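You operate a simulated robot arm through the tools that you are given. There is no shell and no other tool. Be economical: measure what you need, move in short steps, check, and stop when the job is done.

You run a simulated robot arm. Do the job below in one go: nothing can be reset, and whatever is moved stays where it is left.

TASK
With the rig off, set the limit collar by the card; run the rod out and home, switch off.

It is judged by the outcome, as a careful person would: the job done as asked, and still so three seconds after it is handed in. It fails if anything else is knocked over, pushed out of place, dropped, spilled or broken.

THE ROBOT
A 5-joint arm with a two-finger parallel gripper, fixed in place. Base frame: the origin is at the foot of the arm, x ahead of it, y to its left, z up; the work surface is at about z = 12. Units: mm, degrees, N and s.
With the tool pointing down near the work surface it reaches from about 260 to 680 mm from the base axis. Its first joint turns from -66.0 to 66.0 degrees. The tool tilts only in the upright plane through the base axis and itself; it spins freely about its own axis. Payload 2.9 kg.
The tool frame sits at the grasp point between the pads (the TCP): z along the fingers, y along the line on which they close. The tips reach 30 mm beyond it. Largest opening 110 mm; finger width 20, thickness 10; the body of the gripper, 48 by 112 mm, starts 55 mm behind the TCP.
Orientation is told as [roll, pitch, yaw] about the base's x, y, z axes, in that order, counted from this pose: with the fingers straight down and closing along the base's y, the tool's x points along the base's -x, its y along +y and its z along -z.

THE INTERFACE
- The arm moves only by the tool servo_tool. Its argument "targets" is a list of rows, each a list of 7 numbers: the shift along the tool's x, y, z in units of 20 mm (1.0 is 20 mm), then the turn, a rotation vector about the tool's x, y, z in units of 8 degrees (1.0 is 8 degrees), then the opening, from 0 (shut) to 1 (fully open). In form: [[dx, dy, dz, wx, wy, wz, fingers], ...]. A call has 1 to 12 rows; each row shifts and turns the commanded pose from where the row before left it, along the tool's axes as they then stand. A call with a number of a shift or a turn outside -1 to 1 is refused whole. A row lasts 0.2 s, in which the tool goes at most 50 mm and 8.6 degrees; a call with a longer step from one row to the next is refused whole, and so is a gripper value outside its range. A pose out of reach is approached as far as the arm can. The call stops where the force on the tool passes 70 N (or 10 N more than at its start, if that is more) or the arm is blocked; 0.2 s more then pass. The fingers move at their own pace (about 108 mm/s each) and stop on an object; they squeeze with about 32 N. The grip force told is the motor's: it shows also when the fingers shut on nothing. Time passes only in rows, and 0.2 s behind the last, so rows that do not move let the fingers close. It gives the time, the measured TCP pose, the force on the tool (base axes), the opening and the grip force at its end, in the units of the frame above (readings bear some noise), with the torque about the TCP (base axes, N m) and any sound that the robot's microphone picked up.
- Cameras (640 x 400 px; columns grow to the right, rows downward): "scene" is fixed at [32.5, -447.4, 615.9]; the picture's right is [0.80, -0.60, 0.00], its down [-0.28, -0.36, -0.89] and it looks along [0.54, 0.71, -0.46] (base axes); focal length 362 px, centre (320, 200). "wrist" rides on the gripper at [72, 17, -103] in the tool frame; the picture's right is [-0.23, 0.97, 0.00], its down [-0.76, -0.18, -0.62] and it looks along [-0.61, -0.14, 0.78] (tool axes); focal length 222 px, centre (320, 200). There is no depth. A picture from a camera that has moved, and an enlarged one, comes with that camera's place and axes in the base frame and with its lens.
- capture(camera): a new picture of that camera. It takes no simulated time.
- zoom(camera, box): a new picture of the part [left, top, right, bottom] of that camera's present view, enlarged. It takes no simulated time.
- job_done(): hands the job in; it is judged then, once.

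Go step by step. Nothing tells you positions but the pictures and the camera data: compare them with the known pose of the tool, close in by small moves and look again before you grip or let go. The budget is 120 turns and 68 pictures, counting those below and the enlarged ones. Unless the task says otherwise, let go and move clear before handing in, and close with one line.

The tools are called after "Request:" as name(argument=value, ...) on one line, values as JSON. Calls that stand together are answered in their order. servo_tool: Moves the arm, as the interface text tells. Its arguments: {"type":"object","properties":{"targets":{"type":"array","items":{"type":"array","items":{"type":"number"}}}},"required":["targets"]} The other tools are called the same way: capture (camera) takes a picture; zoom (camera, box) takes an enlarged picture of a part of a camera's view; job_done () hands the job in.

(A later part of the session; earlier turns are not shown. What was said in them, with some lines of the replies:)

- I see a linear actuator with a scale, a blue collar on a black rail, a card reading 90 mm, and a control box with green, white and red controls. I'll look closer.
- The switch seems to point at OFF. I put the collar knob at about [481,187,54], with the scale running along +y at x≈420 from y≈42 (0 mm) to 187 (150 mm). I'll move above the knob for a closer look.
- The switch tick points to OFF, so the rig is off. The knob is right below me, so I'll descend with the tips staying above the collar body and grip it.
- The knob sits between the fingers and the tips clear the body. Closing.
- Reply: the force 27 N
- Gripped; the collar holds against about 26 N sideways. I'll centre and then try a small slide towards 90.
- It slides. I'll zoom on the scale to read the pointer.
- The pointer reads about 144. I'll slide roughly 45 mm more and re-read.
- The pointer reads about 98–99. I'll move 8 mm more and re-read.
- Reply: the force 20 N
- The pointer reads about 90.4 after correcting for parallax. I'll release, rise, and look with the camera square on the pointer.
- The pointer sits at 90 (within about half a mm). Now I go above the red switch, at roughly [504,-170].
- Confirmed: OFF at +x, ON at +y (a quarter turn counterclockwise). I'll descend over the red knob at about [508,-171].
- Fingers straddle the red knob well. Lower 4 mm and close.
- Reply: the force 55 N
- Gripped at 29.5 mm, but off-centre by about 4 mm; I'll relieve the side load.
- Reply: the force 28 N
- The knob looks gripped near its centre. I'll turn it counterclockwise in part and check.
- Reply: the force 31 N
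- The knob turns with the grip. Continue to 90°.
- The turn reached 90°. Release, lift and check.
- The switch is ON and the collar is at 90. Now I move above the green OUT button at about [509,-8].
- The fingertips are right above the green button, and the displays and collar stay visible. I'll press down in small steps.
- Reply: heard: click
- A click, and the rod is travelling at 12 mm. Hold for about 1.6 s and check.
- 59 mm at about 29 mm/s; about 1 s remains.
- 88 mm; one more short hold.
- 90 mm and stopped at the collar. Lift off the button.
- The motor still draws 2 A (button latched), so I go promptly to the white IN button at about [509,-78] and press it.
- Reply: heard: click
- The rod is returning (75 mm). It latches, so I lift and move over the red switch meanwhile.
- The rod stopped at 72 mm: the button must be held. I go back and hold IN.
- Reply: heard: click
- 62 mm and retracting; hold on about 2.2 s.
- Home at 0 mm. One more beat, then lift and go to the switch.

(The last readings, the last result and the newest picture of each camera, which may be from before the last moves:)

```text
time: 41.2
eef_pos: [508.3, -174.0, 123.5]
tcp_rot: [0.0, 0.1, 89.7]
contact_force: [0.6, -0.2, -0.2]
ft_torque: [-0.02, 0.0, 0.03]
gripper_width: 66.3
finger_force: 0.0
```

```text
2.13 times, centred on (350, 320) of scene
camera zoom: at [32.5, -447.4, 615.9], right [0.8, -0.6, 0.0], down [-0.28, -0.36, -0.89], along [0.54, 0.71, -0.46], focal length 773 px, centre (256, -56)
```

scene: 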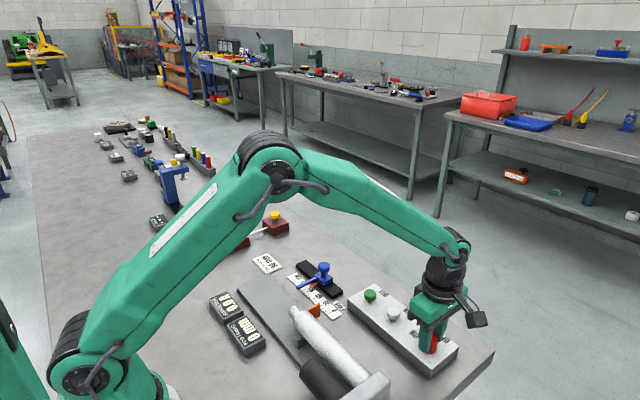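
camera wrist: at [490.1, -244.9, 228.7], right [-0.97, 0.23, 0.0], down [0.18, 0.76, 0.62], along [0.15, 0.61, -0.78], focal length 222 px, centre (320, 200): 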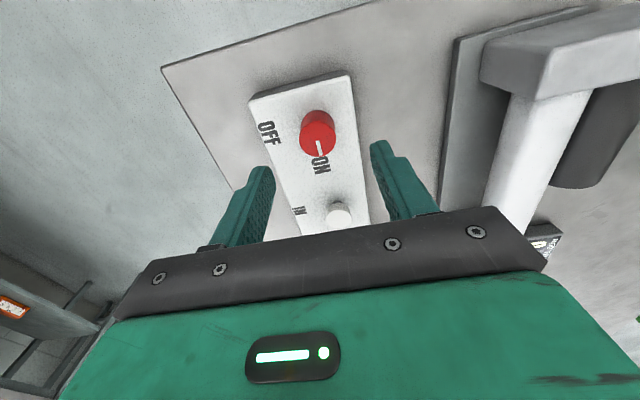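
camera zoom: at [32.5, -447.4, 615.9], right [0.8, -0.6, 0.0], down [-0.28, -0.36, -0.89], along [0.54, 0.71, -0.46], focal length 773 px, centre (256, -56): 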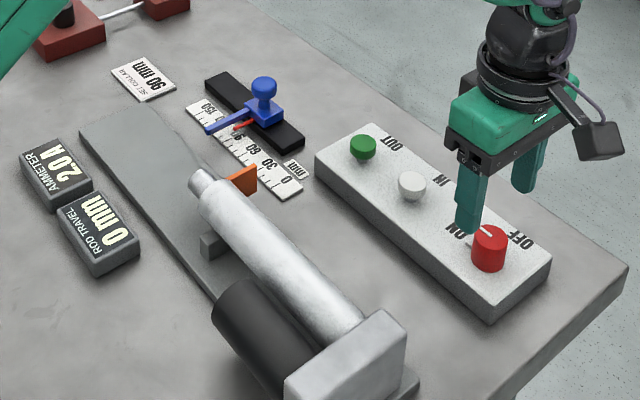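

The rod is home and the knob is directly below. Descend and grip it.

Request:
servo_tool(targets=[[0, -0.07, 0.65, 0, 0, 0, 0.6], [0, 0, 0.65, 0, 0, 0, 0.6], [0, 0, 0.65, 0, 0, 0, 0.6], [0, 0, 0.65, 0, 0, 0, 0.6], [0, 0, 0, 0, 0, 0, 0.3], [0, 0, 0, 0, 0, 0, 0.0], [0, 0, 0, 0, 0, 0, 0.0], [0, 0, 0, 0, 0, 0, 0.0]])

```text
time: 43.0
eef_pos: [509.7, -173.3, 73.3]
tcp_rot: [0.0, 0.0, 89.6]
contact_force: [-12.4, 0.2, 3.6]
ft_torque: [-0.01, -0.13, 0.01]
gripper_width: 29.6
finger_force: 45.5
```

Well gripped; now turn clockwise 90° back to OFF.

Request:
servo_tool(targets=[[0, 0, 0, 0, 0, 0.94, 0.0], [0, 0, 0, 0, 0, 0.94, 0.0], [0, 0, 0, 0, 0, 0.94, 0.0], [0, 0, 0, 0, 0, 0.94, 0.0], [0, 0, 0, 0, 0, 0.94, 0.0], [0, 0, 0, 0, 0, 0.94, 0.0], [0, 0, 0, 0, 0, 0.94, 0.0], [0, 0, 0, 0, 0, 0.94, 0.0], [0, 0, 0, 0, 0, 0.94, 0.0], [0, 0, 0, 0, 0, 0.94, 0.0], [0, 0, 0, 0, 0, 0.94, 0.0], [0, 0, 0, 0, 0, 0.94, 0.0]])

Request:
zoom(camera="scene", box=[200, 240, 500, 400])

```text
time: 45.6
eef_pos: [511.9, -174.4, 73.0]
tcp_rot: [-0.1, -0.3, -0.9]
contact_force: [15.7, -35.4, -23.8]
ft_torque: [-0.4, -0.44, 0.46]
gripper_width: 29.8
finger_force: 44.5
```

```text
2.13 times, centred on (350, 320) of scene
camera zoom: at [32.6, -447.5, 615.9], right [0.8, -0.6, 0.0], down [-0.28, -0.36, -0.89], along [0.54, 0.71, -0.46], focal length 773 px, centre (256, -56)
```

zoom: 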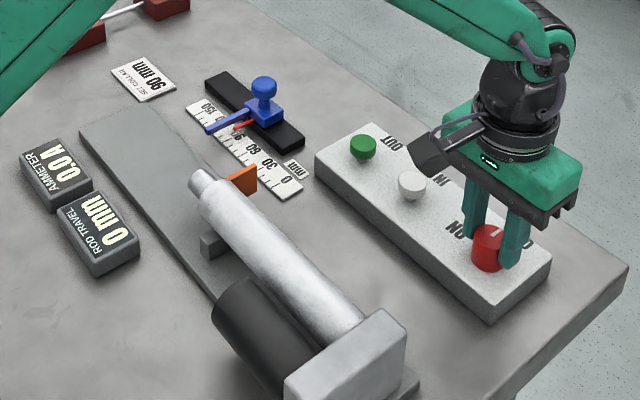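

The ammeter reads 0.0 A, so the rig is off. I'll relieve the side load, release and lift clear.

Request:
servo_tool(targets=[[0, -0.15, 0, 0, 0, 0, 0.0], [0, 0, 0, 0, 0, 0, 0.55], [0, 0, 0, 0, 0, 0, 0.55], [0, 0, -0.9, 0, 0, 0, 0.55], [0, 0, -0.9, 0, 0, 0, 0.55], [0, 0, -0.9, 0, 0, 0, 0.55], [0, 0, -0.9, 0, 0, 0, 0.55], [0, 0, -0.9, 0, 0, 0, 0.55], [0, 0, 0, 0, 0, 0, 0.55]])

Request:
zoom(camera="scene", box=[200, 240, 500, 400])

Request:
zoom(camera="scene", box=[380, 310, 480, 380])

Request:
zoom(camera="scene", box=[300, 265, 356, 300])

```text
time: 47.6
eef_pos: [509.3, -178.1, 164.9]
tcp_rot: [0.0, 0.0, -0.7]
contact_force: [-0.8, -0.7, -0.2]
ft_torque: [0.04, -0.03, 0.01]
gripper_width: 60.6
finger_force: 0.0
```

```text
2.13 times, centred on (350, 320) of scene
camera zoom: at [32.5, -447.4, 615.9], right [0.8, -0.6, 0.0], down [-0.28, -0.36, -0.89], along [0.54, 0.71, -0.46], focal length 773 px, centre (256, -56)
```

zoom: 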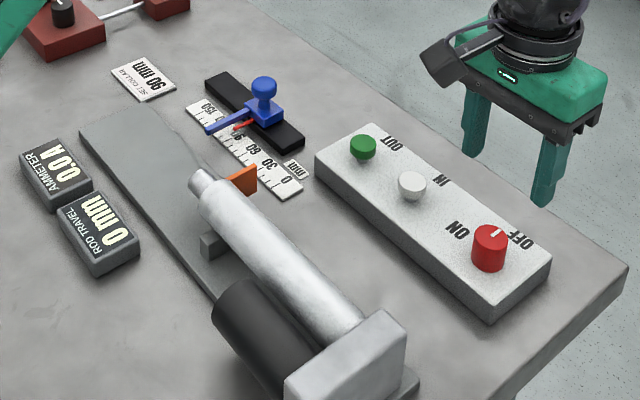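

```text
5.71 times, centred on (430, 345) of scene
camera zoom: at [32.5, -447.4, 615.9], right [0.8, -0.6, 0.0], down [-0.28, -0.36, -0.89], along [0.54, 0.71, -0.46], focal length 2070 px, centre (-309, -629)
```

zoom: 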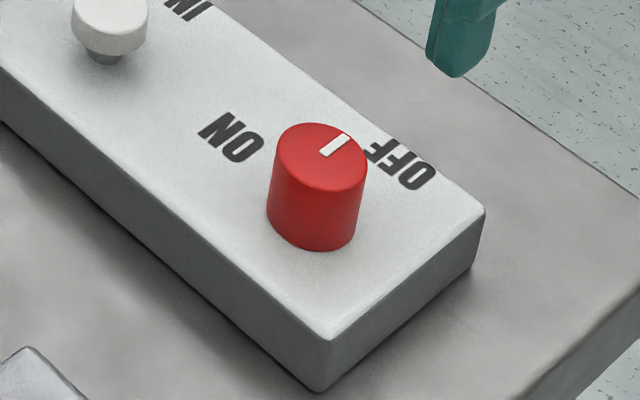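

```text
11.43 times, centred on (328, 282) of scene
camera zoom: at [32.5, -447.4, 615.9], right [0.8, -0.6, 0.0], down [-0.28, -0.36, -0.89], along [0.54, 0.71, -0.46], focal length 4141 px, centre (229, -743)
```

zoom: 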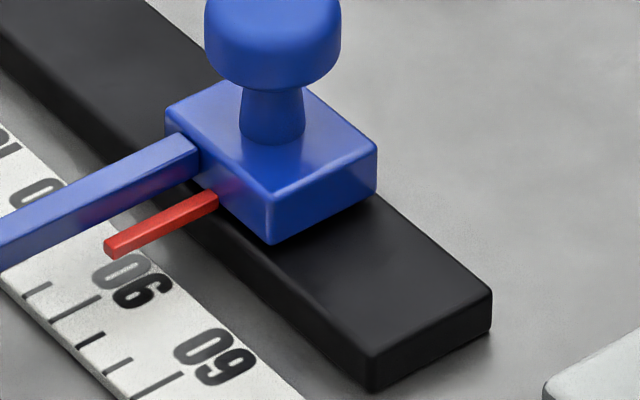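

The switch is OFF, the rod is home at 0 mm, the collar is still at 90 mm, and the arm is clear.

Request:
job_done()

```text
The job is handed in.
```

The collar is set to 90 mm as the card asks. The rod ran out to its stop there (90 mm on the travel display) and came back home to 0 mm, with one pause at 72 mm because I let go of IN too early. The rig is off.
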